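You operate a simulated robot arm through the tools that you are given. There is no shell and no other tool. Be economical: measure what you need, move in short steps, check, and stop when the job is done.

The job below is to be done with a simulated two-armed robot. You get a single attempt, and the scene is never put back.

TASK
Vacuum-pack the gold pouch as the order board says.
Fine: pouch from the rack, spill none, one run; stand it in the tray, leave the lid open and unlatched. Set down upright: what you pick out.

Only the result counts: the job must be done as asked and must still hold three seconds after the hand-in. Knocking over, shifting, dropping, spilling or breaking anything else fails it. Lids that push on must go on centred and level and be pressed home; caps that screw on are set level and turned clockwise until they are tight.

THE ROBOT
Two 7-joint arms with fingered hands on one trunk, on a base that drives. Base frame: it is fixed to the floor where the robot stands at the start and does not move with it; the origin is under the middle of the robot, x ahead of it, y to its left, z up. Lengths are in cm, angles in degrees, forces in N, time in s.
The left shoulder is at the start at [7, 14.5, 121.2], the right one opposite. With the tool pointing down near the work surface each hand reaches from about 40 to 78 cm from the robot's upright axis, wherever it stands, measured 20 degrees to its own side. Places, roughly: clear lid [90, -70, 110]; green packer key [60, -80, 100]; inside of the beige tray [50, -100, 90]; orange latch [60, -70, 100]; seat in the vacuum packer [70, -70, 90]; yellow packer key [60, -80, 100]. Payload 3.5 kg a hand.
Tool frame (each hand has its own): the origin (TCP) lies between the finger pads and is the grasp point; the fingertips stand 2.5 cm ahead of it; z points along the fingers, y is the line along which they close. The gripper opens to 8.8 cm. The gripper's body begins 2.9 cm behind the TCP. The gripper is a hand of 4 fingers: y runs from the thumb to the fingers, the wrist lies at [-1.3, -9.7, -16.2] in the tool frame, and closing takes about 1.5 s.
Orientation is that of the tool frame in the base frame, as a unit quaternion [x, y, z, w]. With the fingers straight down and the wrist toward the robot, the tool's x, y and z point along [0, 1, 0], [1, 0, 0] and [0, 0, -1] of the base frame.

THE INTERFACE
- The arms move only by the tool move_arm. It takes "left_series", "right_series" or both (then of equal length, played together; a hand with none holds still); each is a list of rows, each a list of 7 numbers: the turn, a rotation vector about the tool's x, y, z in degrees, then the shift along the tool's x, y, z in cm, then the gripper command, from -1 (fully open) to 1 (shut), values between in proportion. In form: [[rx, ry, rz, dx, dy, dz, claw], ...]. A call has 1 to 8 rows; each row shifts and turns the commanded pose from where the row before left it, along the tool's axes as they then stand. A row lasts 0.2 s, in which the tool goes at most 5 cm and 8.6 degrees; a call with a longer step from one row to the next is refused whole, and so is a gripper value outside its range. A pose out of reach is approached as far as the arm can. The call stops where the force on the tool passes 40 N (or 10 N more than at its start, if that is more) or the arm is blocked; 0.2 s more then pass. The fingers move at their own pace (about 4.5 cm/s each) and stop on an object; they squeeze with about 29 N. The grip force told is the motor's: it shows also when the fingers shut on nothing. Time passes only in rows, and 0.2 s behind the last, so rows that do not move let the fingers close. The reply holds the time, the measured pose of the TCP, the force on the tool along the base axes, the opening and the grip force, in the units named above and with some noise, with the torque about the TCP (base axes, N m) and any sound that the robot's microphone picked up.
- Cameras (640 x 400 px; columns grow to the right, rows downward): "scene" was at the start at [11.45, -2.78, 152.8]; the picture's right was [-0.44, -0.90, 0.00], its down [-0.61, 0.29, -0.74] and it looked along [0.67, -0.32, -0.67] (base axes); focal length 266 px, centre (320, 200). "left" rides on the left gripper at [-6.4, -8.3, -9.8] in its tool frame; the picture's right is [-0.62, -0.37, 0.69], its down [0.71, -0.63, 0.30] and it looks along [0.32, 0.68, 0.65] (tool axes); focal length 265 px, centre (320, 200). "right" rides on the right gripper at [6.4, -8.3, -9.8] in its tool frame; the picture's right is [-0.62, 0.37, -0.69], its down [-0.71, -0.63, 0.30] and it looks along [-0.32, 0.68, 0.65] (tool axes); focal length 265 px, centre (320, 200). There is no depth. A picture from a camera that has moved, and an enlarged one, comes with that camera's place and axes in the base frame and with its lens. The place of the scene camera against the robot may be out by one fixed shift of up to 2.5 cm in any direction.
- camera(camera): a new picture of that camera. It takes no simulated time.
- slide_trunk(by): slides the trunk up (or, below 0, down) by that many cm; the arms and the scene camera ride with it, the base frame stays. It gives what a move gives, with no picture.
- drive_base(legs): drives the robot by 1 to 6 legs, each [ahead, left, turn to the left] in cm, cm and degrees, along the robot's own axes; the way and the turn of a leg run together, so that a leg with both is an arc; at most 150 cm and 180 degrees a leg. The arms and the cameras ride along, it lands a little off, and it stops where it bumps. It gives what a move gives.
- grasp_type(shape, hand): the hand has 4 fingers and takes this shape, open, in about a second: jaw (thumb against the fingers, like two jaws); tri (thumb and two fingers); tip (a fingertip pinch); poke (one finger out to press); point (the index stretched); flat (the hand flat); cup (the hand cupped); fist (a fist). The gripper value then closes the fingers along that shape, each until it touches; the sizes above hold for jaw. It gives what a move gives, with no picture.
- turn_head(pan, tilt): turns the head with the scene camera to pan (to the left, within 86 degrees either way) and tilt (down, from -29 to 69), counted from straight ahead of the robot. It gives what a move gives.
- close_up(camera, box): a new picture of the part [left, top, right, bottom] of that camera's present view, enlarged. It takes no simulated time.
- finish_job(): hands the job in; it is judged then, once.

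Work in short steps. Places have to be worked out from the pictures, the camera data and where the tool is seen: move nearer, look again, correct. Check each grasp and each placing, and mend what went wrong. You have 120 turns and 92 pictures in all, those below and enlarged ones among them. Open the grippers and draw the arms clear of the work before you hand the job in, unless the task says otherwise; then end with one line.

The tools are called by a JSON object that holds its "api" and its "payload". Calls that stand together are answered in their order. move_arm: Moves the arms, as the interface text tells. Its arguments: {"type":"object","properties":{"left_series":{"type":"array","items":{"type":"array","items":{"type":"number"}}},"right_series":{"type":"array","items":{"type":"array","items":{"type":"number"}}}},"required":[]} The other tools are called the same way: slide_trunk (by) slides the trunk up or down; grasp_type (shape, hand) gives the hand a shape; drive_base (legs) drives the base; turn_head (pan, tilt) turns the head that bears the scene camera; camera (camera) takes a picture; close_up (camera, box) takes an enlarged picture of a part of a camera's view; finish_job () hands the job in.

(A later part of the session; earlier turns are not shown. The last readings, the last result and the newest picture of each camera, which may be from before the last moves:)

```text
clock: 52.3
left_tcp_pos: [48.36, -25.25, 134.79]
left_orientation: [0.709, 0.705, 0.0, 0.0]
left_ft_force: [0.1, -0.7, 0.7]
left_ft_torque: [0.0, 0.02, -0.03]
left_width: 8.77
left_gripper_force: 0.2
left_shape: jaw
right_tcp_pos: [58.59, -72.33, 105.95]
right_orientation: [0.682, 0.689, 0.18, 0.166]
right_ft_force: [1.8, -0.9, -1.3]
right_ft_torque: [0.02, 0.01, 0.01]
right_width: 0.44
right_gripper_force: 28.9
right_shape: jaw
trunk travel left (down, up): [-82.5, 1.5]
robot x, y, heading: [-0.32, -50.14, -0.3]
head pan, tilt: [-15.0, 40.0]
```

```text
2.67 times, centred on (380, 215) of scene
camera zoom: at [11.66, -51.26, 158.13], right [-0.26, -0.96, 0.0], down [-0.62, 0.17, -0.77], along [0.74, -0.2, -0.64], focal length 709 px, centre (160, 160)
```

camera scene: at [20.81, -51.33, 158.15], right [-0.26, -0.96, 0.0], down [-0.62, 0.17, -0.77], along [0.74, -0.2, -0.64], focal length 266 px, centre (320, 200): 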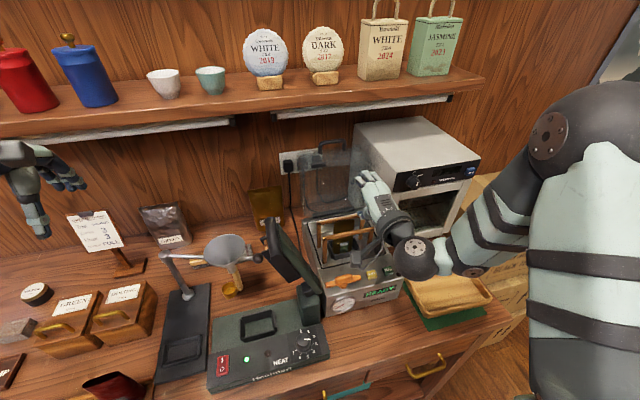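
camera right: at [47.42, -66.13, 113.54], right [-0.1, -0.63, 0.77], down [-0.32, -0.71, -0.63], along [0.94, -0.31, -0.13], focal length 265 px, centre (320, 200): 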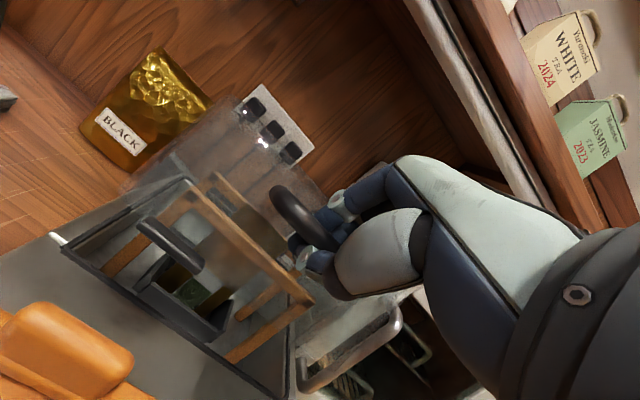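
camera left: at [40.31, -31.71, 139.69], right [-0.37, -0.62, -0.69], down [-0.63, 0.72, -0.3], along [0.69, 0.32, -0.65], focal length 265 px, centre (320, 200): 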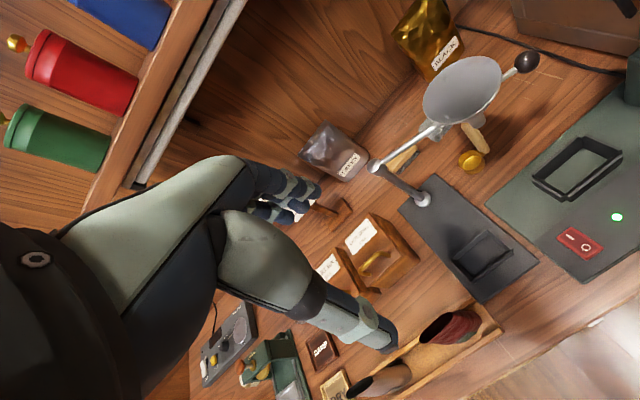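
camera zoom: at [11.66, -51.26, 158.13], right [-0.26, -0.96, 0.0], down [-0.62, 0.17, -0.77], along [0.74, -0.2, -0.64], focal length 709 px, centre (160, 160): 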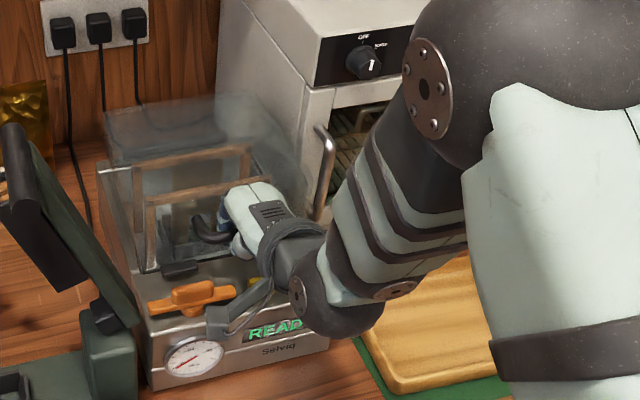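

Nearly closed: the catch is just above the latch. Lower in small vertical steps until it seats.

{"api": "move_arm", "payload": {"right_series": [[0, 0, 0, 0, -0.4, 0.75, 1], [0, 0, 0, 0, -0.3, 0.5, 1], [0, 0, 0, 0, 0, 0, 1]]}}

{"api": "move_arm", "payload": {"right_series": [[0, 0, 0, 0, -0.3, 0.5, 1], [0, 0, 0, 0, -0.3, 0.5, 1], [0, 0, 0, 0, 0, 0, 1]]}}

{"api": "close_up", "payload": {"camera": "scene", "box": [320, 170, 420, 290]}}

```text
clock: 53.1
left_tcp_pos: [48.28, -25.17, 134.89]
left_orientation: [0.708, 0.706, 0.0, 0.0]
left_ft_force: [0.0, 0.4, -0.6]
left_ft_torque: [-0.01, 0.04, 0.01]
left_width: 8.75
left_gripper_force: 0.0
left_shape: jaw
right_tcp_pos: [58.43, -72.31, 104.7]
right_orientation: [0.681, 0.69, 0.18, 0.166]
right_ft_force: [1.0, 0.0, -0.4]
right_ft_torque: [0.0, 0.01, 0.01]
right_width: 0.46
right_gripper_force: 29.1
right_shape: jaw
trunk travel left (down, up): [-82.5, 1.5]
robot x, y, heading: [-0.84, -49.85, -0.2]
head pan, tilt: [-15.0, 40.0]
```

```text
clock: 53.9
left_tcp_pos: [48.35, -25.21, 134.74]
left_orientation: [0.709, 0.705, 0.0, 0.0]
left_ft_force: [-0.7, 0.2, 0.5]
left_ft_torque: [0.02, -0.02, -0.01]
left_width: 8.76
left_gripper_force: 0.0
left_shape: jaw
right_tcp_pos: [58.52, -72.35, 103.47]
right_orientation: [0.68, 0.69, 0.182, 0.167]
right_ft_force: [3.1, -0.6, 3.3]
right_ft_torque: [-0.01, 0.06, -0.03]
right_width: 0.45
right_gripper_force: 29.0
right_shape: jaw
trunk travel left (down, up): [-82.5, 1.5]
robot x, y, heading: [-0.5, -49.65, -0.4]
head pan, tilt: [-15.0, 40.0]
```

```text
3.33 times, centred on (370, 230) of scene
camera zoom: at [11.64, -51.19, 158.14], right [-0.26, -0.96, 0.0], down [-0.62, 0.17, -0.77], along [0.74, -0.2, -0.64], focal length 886 px, centre (153, 100)
```

zoom: 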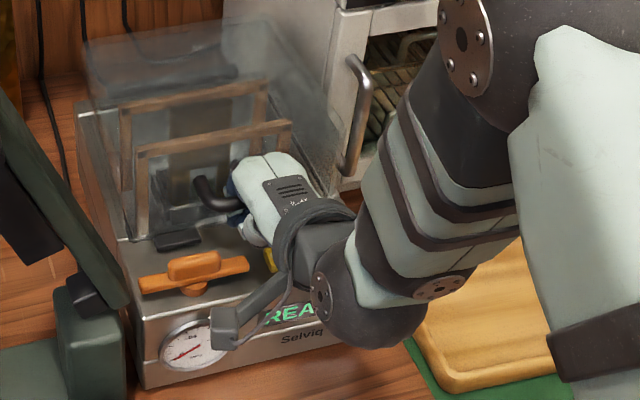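

Upward force starts: the lid has met its seat. I open slightly and withdraw along the fingers, away from the yellow key.

{"api": "move_arm", "payload": {"right_series": [[0, 0, 0, 0, 0, 0, 0.65], [0, 0, 0, 0, 0, 0, 0.6], [0, 0, 0, 0, 0, -0.8, 0.6], [0, 0, 0, 0, 0, -1.5, 0.6], [0, 0, 0, 0, 0, -2.5, 0.6], [0, 0, 0, 0, 0, -2.5, 0.6], [0, 0, 0, 0, 0, -2.5, 0.6], [0, 0, 0, 0, 0, 0, 0.6]]}}

{"api": "camera", "payload": {"camera": "right"}}

{"api": "close_up", "payload": {"camera": "scene", "box": [320, 170, 420, 290]}}

```text
clock: 55.4
left_tcp_pos: [49.61, -25.1, 134.26]
left_orientation: [0.708, 0.707, -0.003, -0.003]
left_ft_force: [0.7, 0.4, -0.5]
left_ft_torque: [0.0, 0.03, 0.0]
left_width: 8.76
left_gripper_force: 0.1
left_shape: jaw
right_tcp_pos: [56.35, -72.49, 109.5]
right_orientation: [0.68, 0.691, 0.181, 0.165]
right_ft_force: [2.7, 0.1, 2.2]
right_ft_torque: [-0.01, 0.23, 0.01]
right_width: 1.98
right_gripper_force: 0.0
right_shape: jaw
trunk travel left (down, up): [-82.5, 1.5]
robot x, y, heading: [-0.39, -49.91, 0.1]
head pan, tilt: [-15.0, 40.0]
stopped in row 7 (right hand): the force on the tool passed its limit at 43 N (the readings are from after the stop); the commanded pose is now the measured one
```

```text
25 pictures are left
camera right: at [44.17, -66.35, 114.37], right [0.01, -0.63, 0.77], down [-0.4, -0.71, -0.58], along [0.92, -0.3, -0.26], focal length 265 px, centre (320, 200)
```

right: 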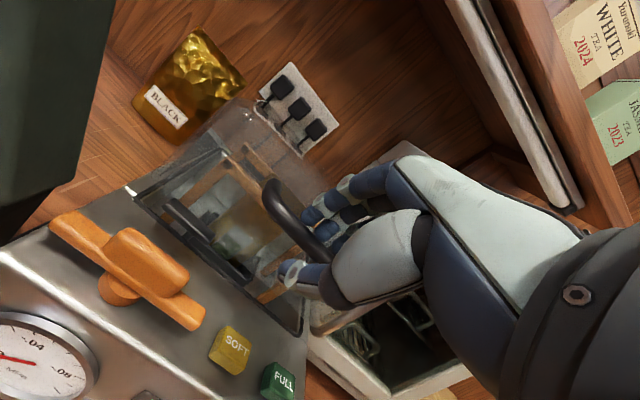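

```text
3.33 times, centred on (370, 230) of scene
camera zoom: at [13.28, -51.32, 157.97], right [-0.26, -0.97, 0.0], down [-0.63, 0.17, -0.76], along [0.73, -0.2, -0.65], focal length 886 px, centre (153, 100)
```

zoom: 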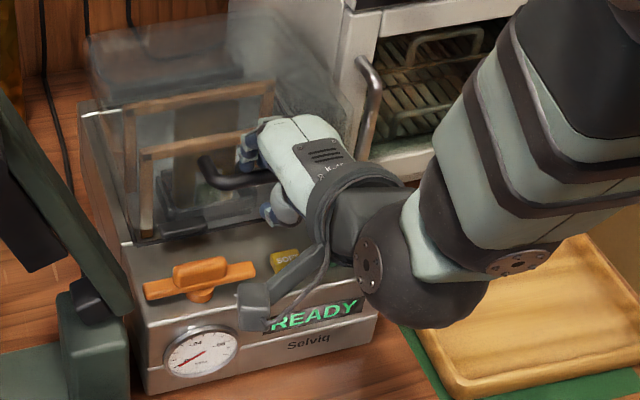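

The curled fingertips lifted the lid with them. I go back down along the same line to seat it again, then open wider with the hand turned more upright.

{"api": "move_arm", "payload": {"right_series": [[0, 0, 0, 0, 0, 1.2, 0.6], [0, 0, 0, 0, 0, 1.2, 0.6], [0, 0, 0, 0, 0, 1.2, 0.6], [0, 0, 0, 0, 0, 1.0, 0.6], [0, 0, 0, 0, 0, 0, 0.6]]}}

{"api": "close_up", "payload": {"camera": "right", "box": [130, 110, 410, 330]}}

```text
clock: 56.6
left_tcp_pos: [48.53, -25.16, 134.74]
left_orientation: [0.708, 0.706, -0.001, 0.0]
left_ft_force: [0.7, -0.3, 0.0]
left_ft_torque: [0.03, -0.02, -0.01]
left_width: 8.75
left_gripper_force: 0.0
left_shape: jaw
right_tcp_pos: [57.45, -72.4, 106.01]
right_orientation: [0.68, 0.691, 0.182, 0.167]
right_ft_force: [0.2, -0.1, -0.7]
right_ft_torque: [0.04, -0.01, 0.01]
right_width: 1.78
right_gripper_force: 0.1
right_shape: jaw
trunk travel left (down, up): [-82.5, 1.5]
robot x, y, heading: [-0.15, -49.87, -0.1]
head pan, tilt: [-15.0, 40.0]
```

```text
1.82 times, centred on (270, 220) of right
camera zoom: at [45.28, -66.25, 110.63], right [0.01, -0.63, 0.77], down [-0.39, -0.71, -0.58], along [0.92, -0.3, -0.25], focal length 483 px, centre (411, 164)
```

zoom: 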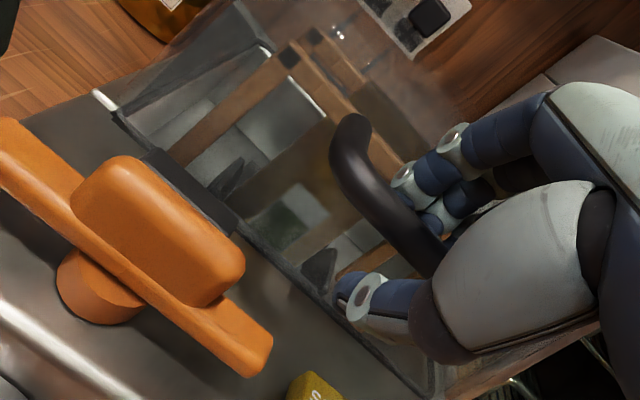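

The lid looks seated with the bar loosely between fingers and thumb. I open to ~4 cm and back out a little, checking force.

{"api": "move_arm", "payload": {"right_series": [[0, 0, 0, 0, 0, 0, 0.3], [0, 0, 0, 0, 0, 0, 0.1], [0, 0, 0, 0, 0, 0, 0.1], [0, 0, 0, 0, 0, -0.7, 0.1], [0, 0, 0, 0, 0, -0.7, 0.1], [0, 0, 0, 0, 0, 0, 0.1]]}}

{"api": "close_up", "payload": {"camera": "right", "box": [130, 110, 410, 330]}}

```text
clock: 58.0
left_tcp_pos: [48.32, -25.14, 134.85]
left_orientation: [0.708, 0.706, 0.0, 0.0]
left_ft_force: [0.0, 0.2, 0.6]
left_ft_torque: [0.01, 0.03, 0.0]
left_width: 8.77
left_gripper_force: 0.1
left_shape: jaw
right_tcp_pos: [56.84, -72.38, 107.31]
right_orientation: [0.68, 0.691, 0.182, 0.167]
right_ft_force: [-0.2, 0.1, -0.3]
right_ft_torque: [-0.04, -0.01, 0.02]
right_width: 3.93
right_gripper_force: 0.0
right_shape: jaw
trunk travel left (down, up): [-82.5, 1.5]
robot x, y, heading: [-0.62, -49.95, 0.1]
head pan, tilt: [-15.0, 40.0]
```

```text
1.82 times, centred on (270, 220) of right
camera zoom: at [44.46, -66.21, 111.92], right [0.0, -0.63, 0.77], down [-0.39, -0.71, -0.58], along [0.92, -0.3, -0.25], focal length 483 px, centre (411, 164)
```

zoom: 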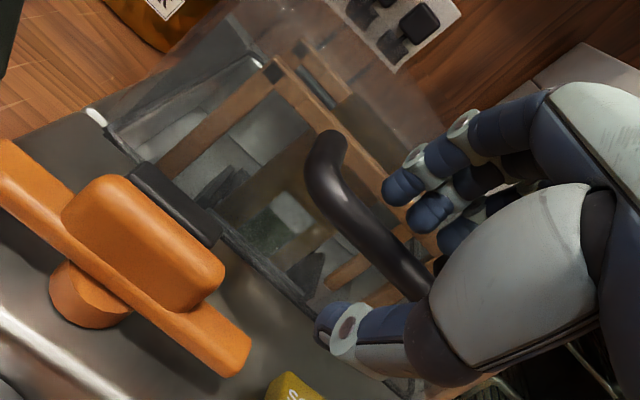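

The bar is free between the open fingers. Back out along the fingers.

{"api": "move_arm", "payload": {"right_series": [[0, 0, 0, 0, 0, -1.0, 0.1], [0, 0, 0, 0, 0, -1.5, 0.1], [0, 0, 0, 0, 0, -2, 0.1], [0, 0, 0, 0, 0, -2.5, 0.1], [8, 0, 0, 0, 0, -2.5, 0.1], [8, 0, 0, 0, 0, -2, 0.1], [8, 0, 0, 0, 0, 0, 0.1], [0, 0, 0, 0, 0, 0, 0.1]]}}

{"api": "camera", "payload": {"camera": "right"}}

```text
clock: 59.8
left_tcp_pos: [48.39, -25.18, 134.68]
left_orientation: [0.708, 0.706, 0.0, 0.0]
left_ft_force: [0.3, 0.3, 0.5]
left_ft_torque: [0.01, -0.01, 0.01]
left_width: 8.77
left_gripper_force: 0.1
left_shape: jaw
right_tcp_pos: [51.51, -72.67, 117.61]
right_orientation: [0.7, 0.713, 0.033, 0.023]
right_ft_force: [-0.3, -0.3, -0.3]
right_ft_torque: [0.03, 0.0, -0.02]
right_width: 3.94
right_gripper_force: 0.0
right_shape: jaw
trunk travel left (down, up): [-82.5, 1.5]
robot x, y, heading: [-0.14, -49.98, -0.4]
head pan, tilt: [-15.0, 40.0]
```

```text
21 pictures are left
camera right: at [42.17, -66.62, 126.74], right [0.32, -0.63, 0.71], down [-0.59, -0.72, -0.37], along [0.74, -0.3, -0.6], focal length 265 px, centre (320, 200)
```

right: 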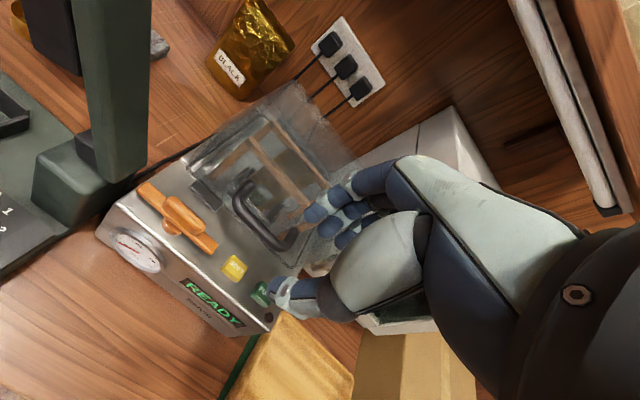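

The lid is closed. Latch: bar along y from -63 to -71.4, pivot ≈[55.8,-67.1], knob top ≈z102; catch ≈[59.6,-66.8]. I set the tool vertical above the knob.

{"api": "move_arm", "payload": {"right_series": [[4.5, 0, 0, 0, 0, 0, 0.27], [0, 0, 0, 3, 2.1, 1.5, 0.27], [0, 0, 0, 3, 2.1, 2, 0.27], [0, 0, 0, 0, 0, 2, 0.27], [0, 0, 0, 0, 0, 1.5, 0.27], [0, 0, 0, 0, 0, 0, 0.27]]}}

{"api": "camera", "payload": {"camera": "right"}}

```text
clock: 61.2
left_tcp_pos: [48.37, -25.1, 134.64]
left_orientation: [0.709, 0.706, 0.0, -0.001]
left_ft_force: [-0.4, 0.3, 0.4]
left_ft_torque: [0.02, -0.01, -0.01]
left_width: 8.77
left_gripper_force: 0.1
left_shape: jaw
right_tcp_pos: [55.48, -66.33, 110.65]
right_orientation: [0.701, 0.714, 0.007, -0.005]
right_ft_force: [-0.4, -0.6, 0.1]
right_ft_torque: [0.02, -0.01, 0.0]
right_width: 3.28
right_gripper_force: 0.0
right_shape: jaw
trunk travel left (down, up): [-82.5, 1.5]
robot x, y, heading: [-0.92, -50.06, 0.1]
head pan, tilt: [-15.0, 40.0]
```

```text
20 pictures are left
camera right: at [46.86, -60.27, 120.47], right [0.38, -0.62, 0.68], down [-0.62, -0.72, -0.32], along [0.69, -0.3, -0.66], focal length 265 px, centre (320, 200)
```

right: 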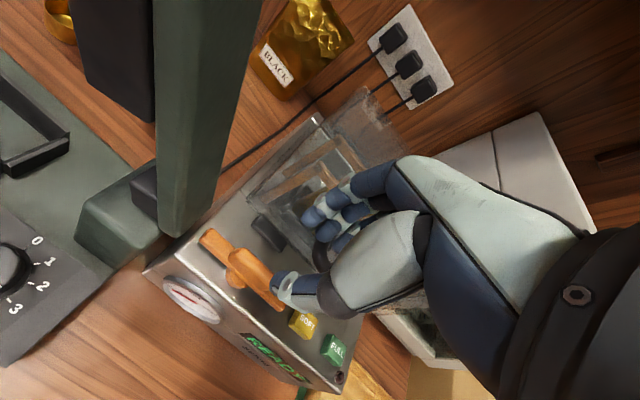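

Knob centre reads [55.3,-66.7], nearly under the tool. I adjust and descend to z≈103.5, straddling the knob.

{"api": "move_arm", "payload": {"right_series": [[0, 0, 0, -0.3, -0.15, 1.5, 0.27], [0, 0, 0, 0, 0, 2, 0.27], [0, 0, 0, 0, 0, 1.5, 0.27], [0, 0, 0, 0, 0, 1.2, 0.27], [0, 0, 0, 0, 0, 1.0, 0.27], [0, 0, 0, 0, 0, 0, 0.27]]}}

{"api": "close_up", "payload": {"camera": "right", "box": [140, 130, 420, 350]}}

```text
clock: 62.6
left_tcp_pos: [48.22, -24.76, 134.88]
left_orientation: [0.708, 0.706, -0.001, 0.002]
left_ft_force: [-0.1, 0.1, 0.0]
left_ft_torque: [-0.02, 0.0, -0.01]
left_width: 8.77
left_gripper_force: 0.1
left_shape: jaw
right_tcp_pos: [55.55, -66.11, 103.55]
right_orientation: [0.699, 0.715, 0.007, -0.004]
right_ft_force: [-0.4, 12.5, 9.9]
right_ft_torque: [-0.51, -0.41, 0.48]
right_width: 3.27
right_gripper_force: 0.2
right_shape: jaw
trunk travel left (down, up): [-82.5, 1.5]
robot x, y, heading: [-0.31, -49.81, -0.1]
head pan, tilt: [-15.0, 40.0]
```

```text
1.82 times, centred on (280, 240) of right
camera zoom: at [46.8, -60.03, 113.43], right [0.38, -0.62, 0.69], down [-0.61, -0.72, -0.32], along [0.69, -0.3, -0.65], focal length 483 px, centre (393, 127)
```

zoom: 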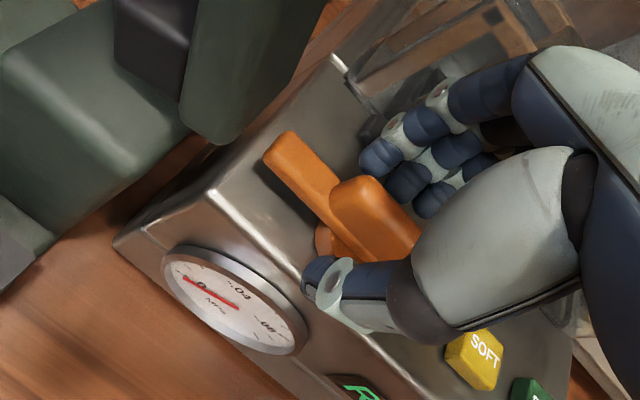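

The knob is between thumb and fingers, but the finger row touches the handle's leg (12 N sideways). I ease up 0.5 and +0.6 in y, then close on the knob.

{"api": "move_arm", "payload": {"right_series": [[0, 0, 0, 0.9, 0, -0.5, 0.27], [0, 0, 0, 0, 0, 0, 0.5], [0, 0, 0, 0, 0, 0, 0.8], [0, 0, 0, 0, 0, 0, 1], [0, 0, 0, 0, 0, 0, 1], [0, 0, 0, 0, 0, 0, 1]]}}

{"api": "close_up", "payload": {"camera": "right", "box": [140, 130, 420, 350]}}

```text
clock: 64.0
left_tcp_pos: [48.5, -25.15, 134.72]
left_orientation: [0.708, 0.706, 0.0, 0.0]
left_ft_force: [0.0, -0.2, -0.6]
left_ft_torque: [-0.01, 0.01, 0.01]
left_width: 8.77
left_gripper_force: 0.1
left_shape: jaw
right_tcp_pos: [55.57, -65.68, 103.75]
right_orientation: [0.7, 0.714, 0.006, -0.006]
right_ft_force: [4.1, 0.1, -3.1]
right_ft_torque: [-0.05, -0.17, 0.07]
right_width: 0.7
right_gripper_force: 28.7
right_shape: jaw
trunk travel left (down, up): [-82.5, 1.5]
robot x, y, heading: [-0.65, -49.84, 0.0]
head pan, tilt: [-15.0, 40.0]
```

```text
1.82 times, centred on (280, 240) of right
camera zoom: at [46.98, -59.61, 113.64], right [0.38, -0.62, 0.68], down [-0.62, -0.72, -0.32], along [0.69, -0.3, -0.66], focal length 483 px, centre (393, 127)
```

zoom: 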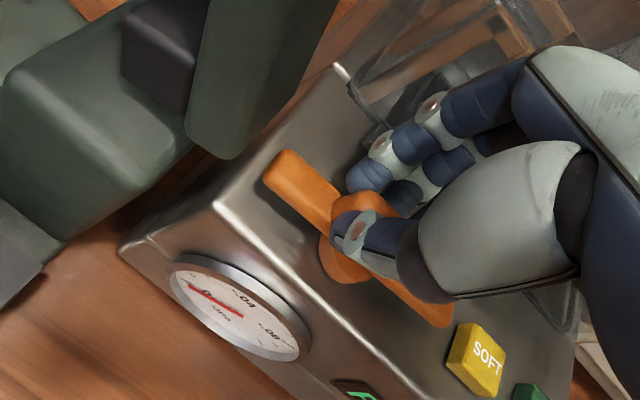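

Knob gripped. I turn counter-clockwise from above (33° first), following the pivot.

{"api": "move_arm", "payload": {"right_series": [[0, 0, -6, 0, -0.11, 0, 1], [0, 0, -8, 0, -0.15, 0, 1], [0, 0, -8, 0, -0.15, 0, 1], [0, 0, -8, 0, -0.15, 0, 1], [0, 0, 0, 0, 0, 0, 1]]}}

{"api": "close_up", "payload": {"camera": "right", "box": [140, 130, 420, 350]}}

```text
clock: 65.2
left_tcp_pos: [48.5, -25.3, 134.74]
left_orientation: [0.708, 0.706, 0.0, -0.001]
left_ft_force: [1.3, 0.5, 0.5]
left_ft_torque: [0.0, -0.02, -0.01]
left_width: 8.74
left_gripper_force: 0.0
left_shape: jaw
right_tcp_pos: [54.99, -66.1, 103.64]
right_orientation: [0.492, 0.871, 0.006, -0.003]
right_ft_force: [4.8, -6.7, -2.0]
right_ft_torque: [-0.08, -0.07, -0.06]
right_width: 0.66
right_gripper_force: 28.9
right_shape: jaw
trunk travel left (down, up): [-82.5, 1.5]
robot x, y, heading: [-0.52, -50.01, -0.1]
head pan, tilt: [-15.0, 40.0]
```

```text
1.82 times, centred on (280, 240) of right
camera zoom: at [44.41, -65.01, 113.52], right [0.63, -0.35, 0.69], down [-0.17, -0.93, -0.32], along [0.75, 0.09, -0.65], focal length 483 px, centre (393, 127)
```

zoom: 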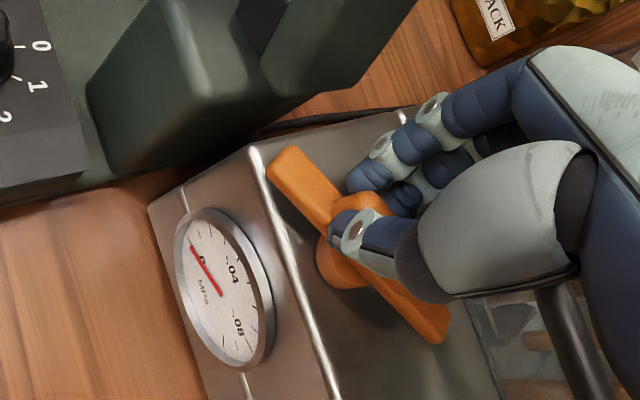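

The latch turns with the hand. Continue the remaining 60°.

{"api": "move_arm", "payload": {"right_series": [[0, 0, -8, 0, -0.15, 0, 1], [0, 0, -8, 0, -0.15, 0, 1], [0, 0, -8, 0, -0.15, 0, 1], [0, 0, -8, 0, -0.15, 0, 1], [0, 0, -8, 0, -0.15, 0, 1], [0, 0, -8, 0, -0.15, 0, 1], [0, 0, -8, 0, -0.15, 0, 1], [0, 0, -5, 0, -0.1, 0, 1]]}}

{"api": "close_up", "payload": {"camera": "right", "box": [140, 130, 420, 350]}}

```text
clock: 67.0
left_tcp_pos: [48.59, -25.29, 134.71]
left_orientation: [0.707, 0.707, 0.0, -0.001]
left_ft_force: [-1.1, 0.5, 0.3]
left_ft_torque: [0.0, 0.04, -0.05]
left_width: 8.73
left_gripper_force: 0.0
left_shape: jaw
right_tcp_pos: [54.36, -66.89, 103.65]
right_orientation: [-0.02, 1.0, 0.009, -0.001]
right_ft_force: [6.5, -2.9, -5.0]
right_ft_torque: [0.0, -0.09, -0.05]
right_width: 0.64
right_gripper_force: 28.9
right_shape: jaw
trunk travel left (down, up): [-82.5, 1.5]
robot x, y, heading: [-0.46, -49.73, -0.2]
head pan, tilt: [-15.0, 40.0]
```

```text
1.82 times, centred on (280, 240) of right
camera zoom: at [48.15, -75.62, 113.34], right [0.61, 0.38, 0.7], down [0.74, -0.6, -0.32], along [0.3, 0.71, -0.64], focal length 483 px, centre (393, 127)
```

zoom: 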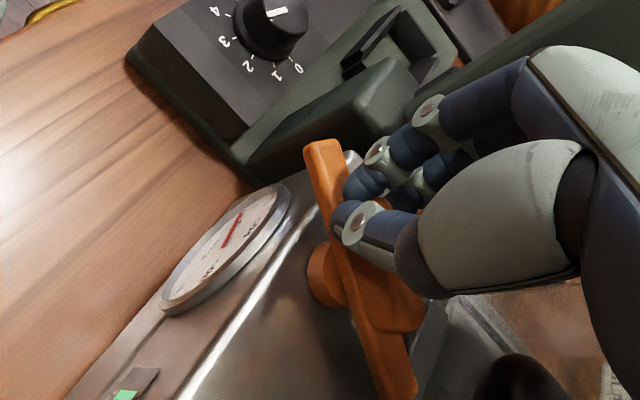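

The hand turned 92° but the latch bar reads about 60° turned (slip in the grip). I continue turning ~32° more.

{"api": "move_arm", "payload": {"right_series": [[0, 0, -8, 0, -0.15, 0, 1], [0, 0, -8, 0, -0.15, 0, 1], [0, 0, -8, 0, -0.15, 0, 1], [0, 0, -8, 0, -0.15, 0, 1], [0, 0, 0, 0, 0, 0, 1]]}}

{"api": "camera", "payload": {"camera": "right"}}

```text
clock: 68.2
left_tcp_pos: [48.65, -25.24, 134.88]
left_orientation: [0.708, 0.706, 0.0, -0.001]
left_ft_force: [-0.1, 0.2, 0.2]
left_ft_torque: [-0.01, 0.02, -0.05]
left_width: 8.75
left_gripper_force: 0.1
left_shape: jaw
right_tcp_pos: [54.44, -67.53, 103.71]
right_orientation: [-0.295, 0.956, 0.009, 0.003]
right_ft_force: [-1.1, -1.8, -8.7]
right_ft_torque: [0.04, 0.01, -0.01]
right_width: 0.58
right_gripper_force: 29.3
right_shape: jaw
trunk travel left (down, up): [-82.5, 1.5]
robot x, y, heading: [-0.54, -49.77, -0.2]
head pan, tilt: [-15.0, 40.0]
```

```text
15 pictures are left
camera right: at [53.71, -78.18, 113.34], right [0.31, 0.64, 0.7], down [0.95, -0.11, -0.31], along [-0.12, 0.76, -0.64], focal length 265 px, centre (320, 200)
```

right: 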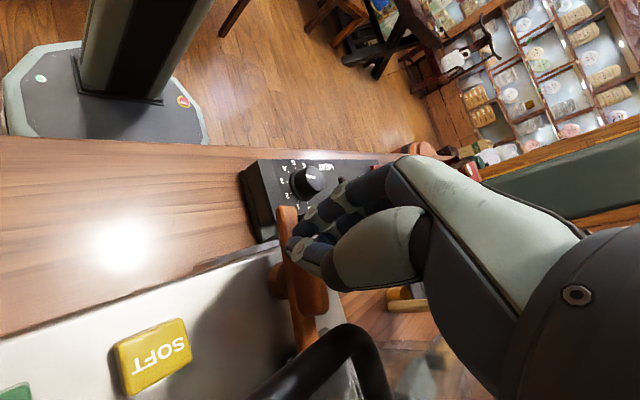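

Now the bar reads ~80° turned. Another ~14° of hand turn.

{"api": "move_arm", "payload": {"right_series": [[0, 0, -8, 0, -0.15, 0, 1], [0, 0, -7, 0, -0.12, 0, 1], [0, 0, 0, 0, 0, 0, 1]]}}

{"api": "close_up", "payload": {"camera": "right", "box": [180, 160, 460, 380]}}

```text
clock: 69.0
left_tcp_pos: [48.35, -25.37, 134.81]
left_orientation: [0.708, 0.706, 0.001, -0.002]
left_ft_force: [-0.6, -0.4, 0.5]
left_ft_torque: [-0.01, -0.03, 0.02]
left_width: 8.75
left_gripper_force: 0.2
left_shape: jaw
right_tcp_pos: [54.66, -67.71, 103.74]
right_orientation: [-0.417, 0.909, 0.009, 0.004]
right_ft_force: [-3.8, -1.0, -11.2]
right_ft_torque: [0.04, 0.06, 0.01]
right_width: 0.55
right_gripper_force: 29.0
right_shape: jaw
trunk travel left (down, up): [-82.5, 1.5]
robot x, y, heading: [-0.58, -49.93, -0.2]
head pan, tilt: [-15.0, 40.0]
```

```text
1.82 times, centred on (320, 270) of right
camera zoom: at [56.65, -78.18, 113.4], right [0.13, 0.7, 0.71], down [0.94, 0.14, -0.3], along [-0.31, 0.7, -0.64], focal length 483 px, centre (320, 73)
```

zoom: 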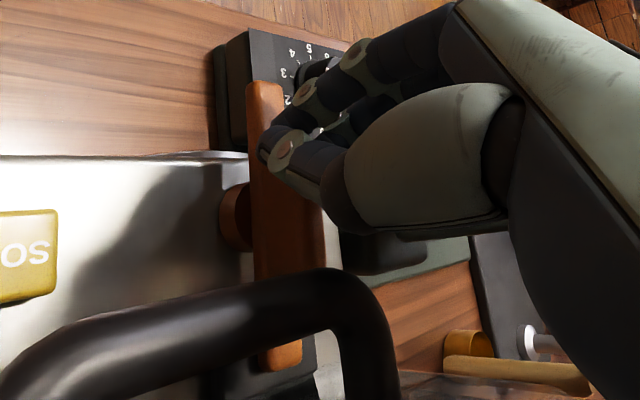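

The bar is now ~87° turned, its far end over the catch. Release the knob and lift straight up, then unwind the wrist.

{"api": "move_arm", "payload": {"right_series": [[0, 0, 0, 0, 0, 0, 0.5], [0, 0, 0, 0, 0, 0, 0.3], [0, 0, 0, 0, 0, -0.7, 0.3], [0, 0, 0, 0, 0, -1.5, 0.3], [0, 0, 0, 0, 0, -2.5, 0.3], [0, 0, 0, 0, 0, -3, 0.3], [0, 0, 0, 0, 0, -3, 0.3], [0, 0, 0, 0, 0, -1, 0.3]]}}

{"api": "move_arm", "payload": {"right_series": [[0, 0, 8.5, 0, 0, -1, 1], [0, 0, 8.5, 0, 0, 0, 1], [0, 0, 8.5, 0, 0, 0, 1], [0, 0, 8.5, 0, 0, 0, 1], [0, 0, 8.5, 0, 0, 0, 1], [0, 0, 8.5, 0, 0, 0, 1], [0, 0, 8.5, 0, 0, 0, 1], [0, 0, 8.5, 0, 0, 0, 1]]}}

{"api": "move_arm", "payload": {"right_series": [[0, 0, 8.5, 0, 0, 0, 1], [0, 0, 8.5, 0, 0, 0, 1], [0, 0, 8.5, 0, 0, 0, 1], [0, 0, 8.5, 0, 0, 0, 1], [0, 0, 8.5, 0, 0, 0, 1], [0, 0, 8.5, 0, 0, 0, 1], [0, 0, 8.5, 0, 0, 0, 1], [0, 0, 6, 0, 0, 0, 1]]}}

{"api": "camera", "payload": {"camera": "right"}}

```text
clock: 70.8
left_tcp_pos: [48.2, -25.27, 134.76]
left_orientation: [0.708, 0.706, 0.0, 0.0]
left_ft_force: [-0.2, 0.1, -0.3]
left_ft_torque: [0.0, -0.01, -0.01]
left_width: 8.75
left_gripper_force: 0.0
left_shape: jaw
right_tcp_pos: [54.66, -67.88, 115.44]
right_orientation: [-0.415, 0.91, 0.008, 0.005]
right_ft_force: [1.0, 0.3, -0.3]
right_ft_torque: [0.0, 0.0, 0.01]
right_width: 3.03
right_gripper_force: 0.2
right_shape: jaw
trunk travel left (down, up): [-82.5, 1.5]
robot x, y, heading: [-0.42, -49.78, -0.2]
head pan, tilt: [-15.0, 40.0]
```

```text
clock: 72.6
left_tcp_pos: [48.33, -25.14, 134.85]
left_orientation: [0.708, 0.706, 0.0, 0.0]
left_ft_force: [-0.3, 0.4, 0.1]
left_ft_torque: [0.02, -0.03, 0.04]
left_width: 8.74
left_gripper_force: 0.0
left_shape: jaw
right_tcp_pos: [54.44, -67.86, 116.72]
right_orientation: [0.166, 0.986, 0.008, 0.0]
right_ft_force: [-0.7, -0.3, -0.7]
right_ft_torque: [0.03, 0.03, 0.03]
right_width: 0.0
right_gripper_force: 28.9
right_shape: jaw
trunk travel left (down, up): [-82.5, 1.5]
robot x, y, heading: [-0.04, -50.25, -0.2]
head pan, tilt: [-15.0, 40.0]
```

```text
clock: 74.4
left_tcp_pos: [48.25, -25.13, 134.99]
left_orientation: [0.708, 0.706, 0.0, 0.0]
left_ft_force: [1.1, 0.0, -1.1]
left_ft_torque: [0.02, -0.01, -0.01]
left_width: 8.75
left_gripper_force: 0.1
left_shape: jaw
right_tcp_pos: [54.48, -67.86, 116.64]
right_orientation: [0.672, 0.74, 0.007, -0.005]
right_ft_force: [-0.2, -0.4, -0.2]
right_ft_torque: [-0.02, -0.03, 0.02]
right_width: 0.0
right_gripper_force: 28.9
right_shape: jaw
trunk travel left (down, up): [-82.5, 1.5]
robot x, y, heading: [-0.73, -49.69, -0.1]
head pan, tilt: [-15.0, 40.0]
```

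```text
13 pictures are left
camera right: at [45.45, -62.35, 126.47], right [0.42, -0.59, 0.68], down [-0.56, -0.77, -0.32], along [0.71, -0.25, -0.66], focal length 265 px, centre (320, 200)
```

right: 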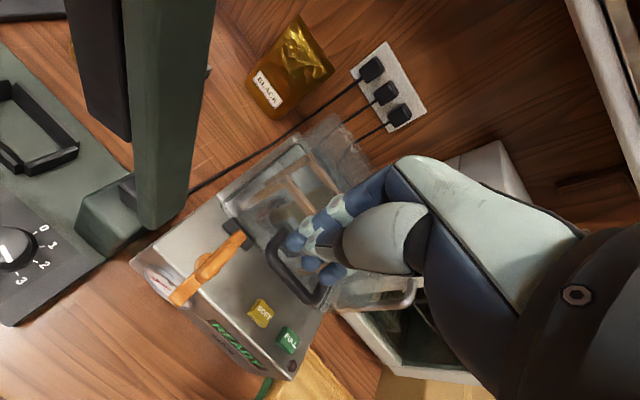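

Latched over the catch, display still READY. FULL key top ≈[56.2,-79.5,99.9]. I move over it with fingers shut, tilted back to stay clear of the lid, to a hover ~2 cm above.

{"api": "move_arm", "payload": {"right_series": [[0, 0, 5.5, 0, 0, 0, 1], [-8, 0, 0, -3.88, 0, 0, 1], [-8, 0, 0, -3.88, 0, 0, 1], [-8, 0, 0, -3.88, 0, 0, 1], [0, 0, 0, 0, -1.4, 3.6, 1], [0, 0, 0, 0, -1.4, 3.6, 1], [0, 0, 0, 0, -1.4, 3.4, 1], [0, 0, 0, 0, 0, 0, 1]]}}

{"api": "camera", "payload": {"camera": "right"}}

```text
clock: 76.2
left_tcp_pos: [48.29, -25.16, 134.79]
left_orientation: [0.709, 0.705, 0.0, 0.0]
left_ft_force: [-0.2, 0.6, -0.7]
left_ft_torque: [0.03, 0.02, 0.05]
left_width: 8.78
left_gripper_force: 0.1
left_shape: jaw
right_tcp_pos: [54.63, -79.18, 105.32]
right_orientation: [0.692, 0.691, 0.153, 0.142]
right_ft_force: [-0.1, -0.9, 0.3]
right_ft_torque: [0.01, 0.02, 0.02]
right_width: 0.0
right_gripper_force: 29.1
right_shape: jaw
trunk travel left (down, up): [-82.5, 1.5]
robot x, y, heading: [-0.44, -49.83, -0.0]
head pan, tilt: [-15.0, 40.0]
```

```text
12 pictures are left
camera right: at [42.9, -72.76, 110.91], right [0.05, -0.63, 0.77], down [-0.45, -0.71, -0.55], along [0.89, -0.32, -0.32], focal length 265 px, centre (320, 200)
```

right: 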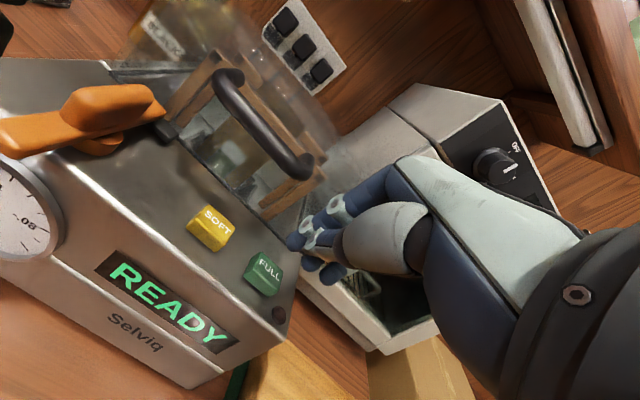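

Key confirmed at [56.4,-79.4,100]; my tip is ~3 cm above and 0.75 short in x. I correct and press down in small steps.

{"api": "move_arm", "payload": {"right_series": [[0, 0, 0, -0.2, -0.13, 2.1, 1], [0, 0, 0, 0, -0.2, 0.45, 1], [0, 0, 0, 0, -0.16, 0.37, 1], [0, 0, 0, 0, 0, 0, 1]]}}

{"api": "move_arm", "payload": {"right_series": [[0, 0, 0, 0, -0.16, 0.37, 1], [0, 0, 0, 0, 0, 0, 1]]}}

```text
clock: 77.2
left_tcp_pos: [48.29, -25.07, 134.89]
left_orientation: [0.709, 0.706, 0.0, 0.0]
left_ft_force: [-0.6, 0.4, 0.1]
left_ft_torque: [-0.01, -0.02, 0.0]
left_width: 8.75
left_gripper_force: 0.1
left_shape: jaw
right_tcp_pos: [55.7, -79.34, 102.29]
right_orientation: [0.692, 0.691, 0.153, 0.141]
right_ft_force: [0.1, 0.0, 2.5]
right_ft_torque: [-0.01, -0.01, 0.02]
right_width: 0.0
right_gripper_force: 29.5
right_shape: jaw
trunk travel left (down, up): [-82.5, 1.5]
robot x, y, heading: [-0.21, -49.97, -0.1]
head pan, tilt: [-15.0, 40.0]
heard: click
```

```text
clock: 77.8
left_tcp_pos: [48.17, -25.22, 134.89]
left_orientation: [0.708, 0.706, 0.001, 0.001]
left_ft_force: [0.4, 0.6, 0.5]
left_ft_torque: [0.02, 0.01, -0.02]
left_width: 8.8
left_gripper_force: 0.0
left_shape: jaw
right_tcp_pos: [55.75, -79.36, 102.04]
right_orientation: [0.692, 0.691, 0.155, 0.144]
right_ft_force: [0.9, -1.5, 11.1]
right_ft_torque: [-0.14, -0.1, -0.02]
right_width: 0.0
right_gripper_force: 29.3
right_shape: jaw
trunk travel left (down, up): [-82.5, 1.5]
robot x, y, heading: [-0.33, -49.46, -0.0]
head pan, tilt: [-15.0, 40.0]
```

A click was heard at the key. Lift off and look at the display.

{"api": "move_arm", "payload": {"right_series": [[0, 0, 0, 0, 0.8, -2, 1], [0, 0, 0, 0, 0.8, -2, 1], [0, 0, 0, 0, 1, -3, 1], [0, 0, 0, 0, 1, -3, 1], [0, 0, 0, 0, 0, 0, 1]]}}

{"api": "camera", "payload": {"camera": "right"}}

```text
clock: 79.0
left_tcp_pos: [48.41, -25.24, 134.83]
left_orientation: [0.708, 0.707, 0.0, 0.0]
left_ft_force: [0.9, -0.1, 0.0]
left_ft_torque: [-0.01, 0.01, 0.03]
left_width: 8.76
left_gripper_force: 0.1
left_shape: jaw
right_tcp_pos: [55.2, -79.46, 112.38]
right_orientation: [0.692, 0.691, 0.153, 0.14]
right_ft_force: [0.3, -0.3, 0.5]
right_ft_torque: [0.0, -0.01, 0.01]
right_width: 0.0
right_gripper_force: 29.0
right_shape: jaw
trunk travel left (down, up): [-82.5, 1.5]
robot x, y, heading: [0.14, -49.88, -0.2]
head pan, tilt: [-15.0, 40.0]
```

```text
11 pictures are left
camera right: at [43.34, -73.19, 118.04], right [0.06, -0.63, 0.77], down [-0.45, -0.71, -0.55], along [0.89, -0.32, -0.32], focal length 265 px, centre (320, 200)
```

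right: 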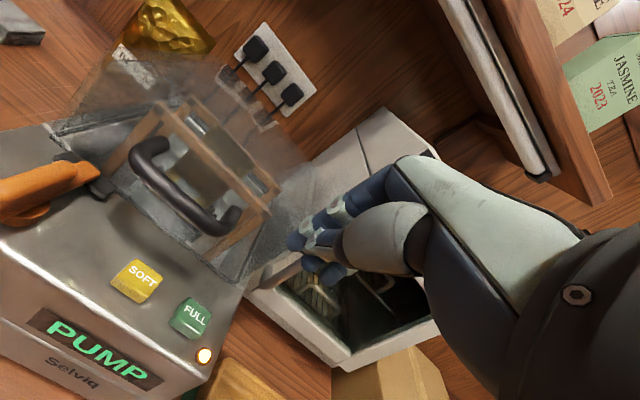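

Display shows PUMP. While it runs I return the hand to vertical and move to a hover beside the latch's front end, then wait.

{"api": "move_arm", "payload": {"right_series": [[8, 0, 0, 3.3, 0, 0, 1], [8, 0, 0, 3.3, 0, 0, 1], [8, 0, 0, 3.3, 0, 0, 1], [0, 0, 0, 0, -3.2, 0, 1], [0, 0, 0, 0, 0, 0, 1], [0, 0, 0, 0, 0, 0, 1], [0, 0, 0, 0, 0, 0, 1], [0, 0, 0, 0, 0, 0, 1]]}}

{"api": "move_arm", "payload": {"right_series": [[0, 0, 0, 0, 0, 0, 1], [0, 0, 0, 0, 0, 0, 1], [0, 0, 0, 0, 0, 0, 1], [0, 0, 0, 0, 0, 0, 1], [0, 0, 0, 0, 0, 0, 1], [0, 0, 0, 0, 0, 0, 1], [0, 0, 0, 0, 0, 0, 1], [0, 0, 0, 0, 0, 0, 1]]}}

{"api": "move_arm", "payload": {"right_series": [[0, 0, 0, 0, 0, 0, 1], [0, 0, 0, 0, 0, 0, 1], [0, 0, 0, 0, 0, 0, 1], [0, 0, 0, 0, 0, 0, 1], [0, 0, 0, 0, 0, 0, 1], [0, 0, 0, 0, 0, 0, 1], [0, 0, 0, 0, 0, 0, 1], [0, 0, 0, 0, 0, 0, 1]]}}

{"api": "move_arm", "payload": {"right_series": [[0, 0, 0, 0, 0, 0, 1], [0, 0, 0, 0, 0, 0, 1], [0, 0, 0, 0, 0, 0, 1], [0, 0, 0, 0, 0, 0, 1], [0, 0, 0, 0, 0, 0, 1], [0, 0, 0, 0, 0, 0, 1], [0, 0, 0, 0, 0, 0, 1], [0, 0, 0, 0, 0, 0, 1]]}}

```text
clock: 80.8
left_tcp_pos: [48.24, -25.16, 134.92]
left_orientation: [0.709, 0.705, 0.001, 0.0]
left_ft_force: [0.0, 0.1, -0.3]
left_ft_torque: [-0.01, 0.04, -0.02]
left_width: 8.78
left_gripper_force: 0.1
left_shape: jaw
right_tcp_pos: [51.88, -69.56, 112.67]
right_orientation: [0.707, 0.707, 0.008, -0.006]
right_ft_force: [0.0, -0.4, -0.5]
right_ft_torque: [0.05, 0.0, 0.02]
right_width: 0.02
right_gripper_force: 28.4
right_shape: jaw
trunk travel left (down, up): [-82.5, 1.5]
robot x, y, heading: [-0.59, -49.52, -0.3]
head pan, tilt: [-15.0, 40.0]
```

```text
clock: 82.6
left_tcp_pos: [48.21, -25.08, 134.79]
left_orientation: [0.709, 0.705, 0.0, 0.0]
left_ft_force: [-0.6, -1.0, -0.4]
left_ft_torque: [0.0, -0.01, 0.02]
left_width: 8.74
left_gripper_force: 0.2
left_shape: jaw
right_tcp_pos: [51.87, -69.46, 112.59]
right_orientation: [0.706, 0.708, 0.007, -0.006]
right_ft_force: [-0.1, -0.3, -0.2]
right_ft_torque: [0.0, 0.01, 0.04]
right_width: 0.01
right_gripper_force: 29.1
right_shape: jaw
trunk travel left (down, up): [-82.5, 1.5]
robot x, y, heading: [-0.48, -49.7, 0.0]
head pan, tilt: [-15.0, 40.0]
```

```text
clock: 84.4
left_tcp_pos: [48.33, -25.23, 134.85]
left_orientation: [0.709, 0.706, 0.0, 0.0]
left_ft_force: [0.3, 0.5, 0.1]
left_ft_torque: [0.02, 0.01, 0.05]
left_width: 8.73
left_gripper_force: 0.0
left_shape: jaw
right_tcp_pos: [51.94, -69.61, 112.64]
right_orientation: [0.706, 0.708, 0.007, -0.006]
right_ft_force: [-0.3, 0.4, -0.1]
right_ft_torque: [-0.03, -0.01, 0.0]
right_width: 0.01
right_gripper_force: 29.0
right_shape: jaw
trunk travel left (down, up): [-82.5, 1.5]
robot x, y, heading: [-0.67, -49.91, -0.2]
head pan, tilt: [-15.0, 40.0]
```

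```text
clock: 86.2
left_tcp_pos: [48.36, -25.1, 134.86]
left_orientation: [0.708, 0.706, 0.0, 0.0]
left_ft_force: [-0.3, -0.1, -0.8]
left_ft_torque: [-0.02, 0.01, -0.02]
left_width: 8.76
left_gripper_force: 0.1
left_shape: jaw
right_tcp_pos: [51.87, -69.56, 112.66]
right_orientation: [0.706, 0.708, 0.007, -0.006]
right_ft_force: [-0.7, -1.2, -0.7]
right_ft_torque: [-0.01, 0.02, -0.01]
right_width: 0.02
right_gripper_force: 29.4
right_shape: jaw
trunk travel left (down, up): [-82.5, 1.5]
robot x, y, heading: [-0.48, -49.74, -0.2]
head pan, tilt: [-15.0, 40.0]
```

About 9 s passed without a beep; look at the display and latch.

{"api": "camera", "payload": {"camera": "right"}}

```text
10 pictures are left
camera right: at [43.41, -63.3, 122.57], right [0.37, -0.63, 0.68], down [-0.63, -0.71, -0.32], along [0.69, -0.31, -0.66], focal length 265 px, centre (320, 200)
```

right: 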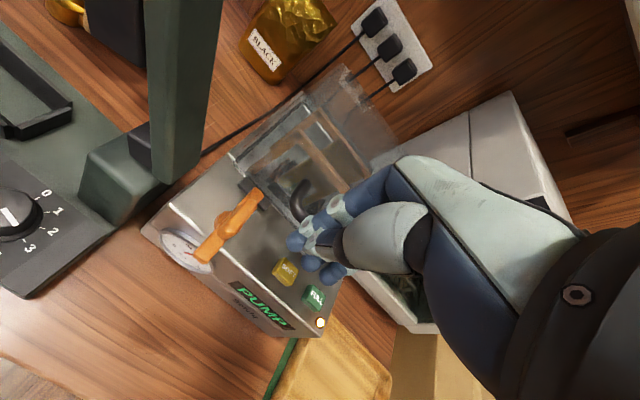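

Still PUMP. Wait longer, listening for a sound.

{"api": "move_arm", "payload": {"right_series": [[0, 0, 0, 0, 0, 0, 1], [0, 0, 0, 0, 0, 0, 1], [0, 0, 0, 0, 0, 0, 1], [0, 0, 0, 0, 0, 0, 1], [0, 0, 0, 0, 0, 0, 1], [0, 0, 0, 0, 0, 0, 1], [0, 0, 0, 0, 0, 0, 1], [0, 0, 0, 0, 0, 0, 1]]}}

{"api": "move_arm", "payload": {"right_series": [[0, 0, 0, 0, 0, 0, 1], [0, 0, 0, 0, 0, 0, 1], [0, 0, 0, 0, 0, 0, 1], [0, 0, 0, 0, 0, 0, 1], [0, 0, 0, 0, 0, 0, 1], [0, 0, 0, 0, 0, 0, 1], [0, 0, 0, 0, 0, 0, 1], [0, 0, 0, 0, 0, 0, 1]]}}

{"api": "move_arm", "payload": {"right_series": [[0, 0, 0, 0, 0, 0, 1], [0, 0, 0, 0, 0, 0, 1], [0, 0, 0, 0, 0, 0, 1], [0, 0, 0, 0, 0, 0, 1], [0, 0, 0, 0, 0, 0, 1], [0, 0, 0, 0, 0, 0, 1], [0, 0, 0, 0, 0, 0, 1], [0, 0, 0, 0, 0, 0, 1]]}}

{"api": "move_arm", "payload": {"right_series": [[0, 0, 0, 0, 0, 0, 1], [0, 0, 0, 0, 0, 0, 1], [0, 0, 0, 0, 0, 0, 1], [0, 0, 0, 0, 0, 0, 1], [0, 0, 0, 0, 0, 0, 1], [0, 0, 0, 0, 0, 0, 1], [0, 0, 0, 0, 0, 0, 1], [0, 0, 0, 0, 0, 0, 1]]}}

{"api": "move_arm", "payload": {"right_series": [[0, 0, 0, 0, 0, 0, 1], [0, 0, 0, 0, 0, 0, 1], [0, 0, 0, 0, 0, 0, 1], [0, 0, 0, 0, 0, 0, 1], [0, 0, 0, 0, 0, 0, 1], [0, 0, 0, 0, 0, 0, 1], [0, 0, 0, 0, 0, 0, 1], [0, 0, 0, 0, 0, 0, 1]]}}

{"api": "move_arm", "payload": {"right_series": [[0, 0, 0, 0, 0, 0, 1], [0, 0, 0, 0, 0, 0, 1], [0, 0, 0, 0, 0, 0, 1], [0, 0, 0, 0, 0, 0, 1], [0, 0, 0, 0, 0, 0, 1], [0, 0, 0, 0, 0, 0, 1], [0, 0, 0, 0, 0, 0, 1], [0, 0, 0, 0, 0, 0, 1]]}}

```text
clock: 88.0
left_tcp_pos: [48.23, -25.07, 134.77]
left_orientation: [0.708, 0.706, 0.0, 0.001]
left_ft_force: [0.4, -0.9, 0.5]
left_ft_torque: [-0.02, 0.03, 0.0]
left_width: 8.76
left_gripper_force: 0.0
left_shape: jaw
right_tcp_pos: [51.93, -69.61, 112.73]
right_orientation: [0.706, 0.708, 0.007, -0.006]
right_ft_force: [0.3, -0.6, 0.7]
right_ft_torque: [0.0, 0.02, -0.01]
right_width: 0.0
right_gripper_force: 28.7
right_shape: jaw
trunk travel left (down, up): [-82.5, 1.5]
robot x, y, heading: [-0.25, -50.29, -0.2]
head pan, tilt: [-15.0, 40.0]
```

```text
clock: 89.8
left_tcp_pos: [48.42, -25.14, 134.87]
left_orientation: [0.709, 0.706, 0.0, 0.001]
left_ft_force: [0.7, -0.4, -0.2]
left_ft_torque: [0.02, -0.01, 0.0]
left_width: 8.75
left_gripper_force: 0.1
left_shape: jaw
right_tcp_pos: [52.05, -69.48, 112.75]
right_orientation: [0.707, 0.707, 0.007, -0.005]
right_ft_force: [-0.1, 0.2, -0.3]
right_ft_torque: [0.01, 0.02, 0.0]
right_width: 0.01
right_gripper_force: 29.2
right_shape: jaw
trunk travel left (down, up): [-82.5, 1.5]
robot x, y, heading: [-0.25, -49.71, -0.4]
head pan, tilt: [-15.0, 40.0]
```

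```text
clock: 91.6
left_tcp_pos: [48.42, -25.12, 134.89]
left_orientation: [0.708, 0.706, -0.001, 0.0]
left_ft_force: [-0.3, -0.1, 1.0]
left_ft_torque: [-0.02, -0.04, -0.01]
left_width: 8.74
left_gripper_force: 0.0
left_shape: jaw
right_tcp_pos: [51.92, -69.62, 112.58]
right_orientation: [0.707, 0.708, 0.006, -0.006]
right_ft_force: [0.0, 0.5, 0.3]
right_ft_torque: [0.0, 0.0, -0.01]
right_width: 0.0
right_gripper_force: 28.7
right_shape: jaw
trunk travel left (down, up): [-82.5, 1.5]
robot x, y, heading: [-0.51, -50.01, -0.1]
head pan, tilt: [-15.0, 40.0]
```

```text
clock: 93.4
left_tcp_pos: [48.29, -25.16, 134.76]
left_orientation: [0.709, 0.706, 0.0, 0.001]
left_ft_force: [-0.2, 1.0, 0.1]
left_ft_torque: [0.03, -0.05, 0.02]
left_width: 8.75
left_gripper_force: 0.0
left_shape: jaw
right_tcp_pos: [51.87, -69.74, 112.75]
right_orientation: [0.707, 0.707, 0.007, -0.005]
right_ft_force: [0.5, 0.4, 0.3]
right_ft_torque: [0.02, -0.01, 0.02]
right_width: 0.0
right_gripper_force: 29.1
right_shape: jaw
trunk travel left (down, up): [-82.5, 1.5]
robot x, y, heading: [-0.38, -50.16, -0.3]
head pan, tilt: [-15.0, 40.0]
```

```text
clock: 95.2
left_tcp_pos: [48.35, -25.17, 134.82]
left_orientation: [0.709, 0.705, 0.0, -0.001]
left_ft_force: [-1.2, 0.8, 0.2]
left_ft_torque: [0.0, 0.0, 0.0]
left_width: 8.74
left_gripper_force: 0.2
left_shape: jaw
right_tcp_pos: [51.87, -69.54, 112.72]
right_orientation: [0.706, 0.708, 0.007, -0.005]
right_ft_force: [-0.2, 0.0, 0.4]
right_ft_torque: [0.01, -0.03, 0.04]
right_width: 0.01
right_gripper_force: 29.7
right_shape: jaw
trunk travel left (down, up): [-82.5, 1.5]
robot x, y, heading: [-0.69, -50.06, 0.2]
head pan, tilt: [-15.0, 40.0]
```

```text
clock: 97.0
left_tcp_pos: [48.34, -25.2, 134.85]
left_orientation: [0.708, 0.706, 0.0, 0.001]
left_ft_force: [0.3, 0.1, -1.0]
left_ft_torque: [0.0, 0.0, 0.0]
left_width: 8.74
left_gripper_force: 0.1
left_shape: jaw
right_tcp_pos: [52.02, -69.71, 112.74]
right_orientation: [0.706, 0.708, 0.007, -0.006]
right_ft_force: [-0.1, -0.3, 0.3]
right_ft_torque: [-0.03, -0.02, -0.01]
right_width: 0.0
right_gripper_force: 29.4
right_shape: jaw
trunk travel left (down, up): [-82.5, 1.5]
robot x, y, heading: [-0.42, -49.8, -0.3]
head pan, tilt: [-15.0, 40.0]
```

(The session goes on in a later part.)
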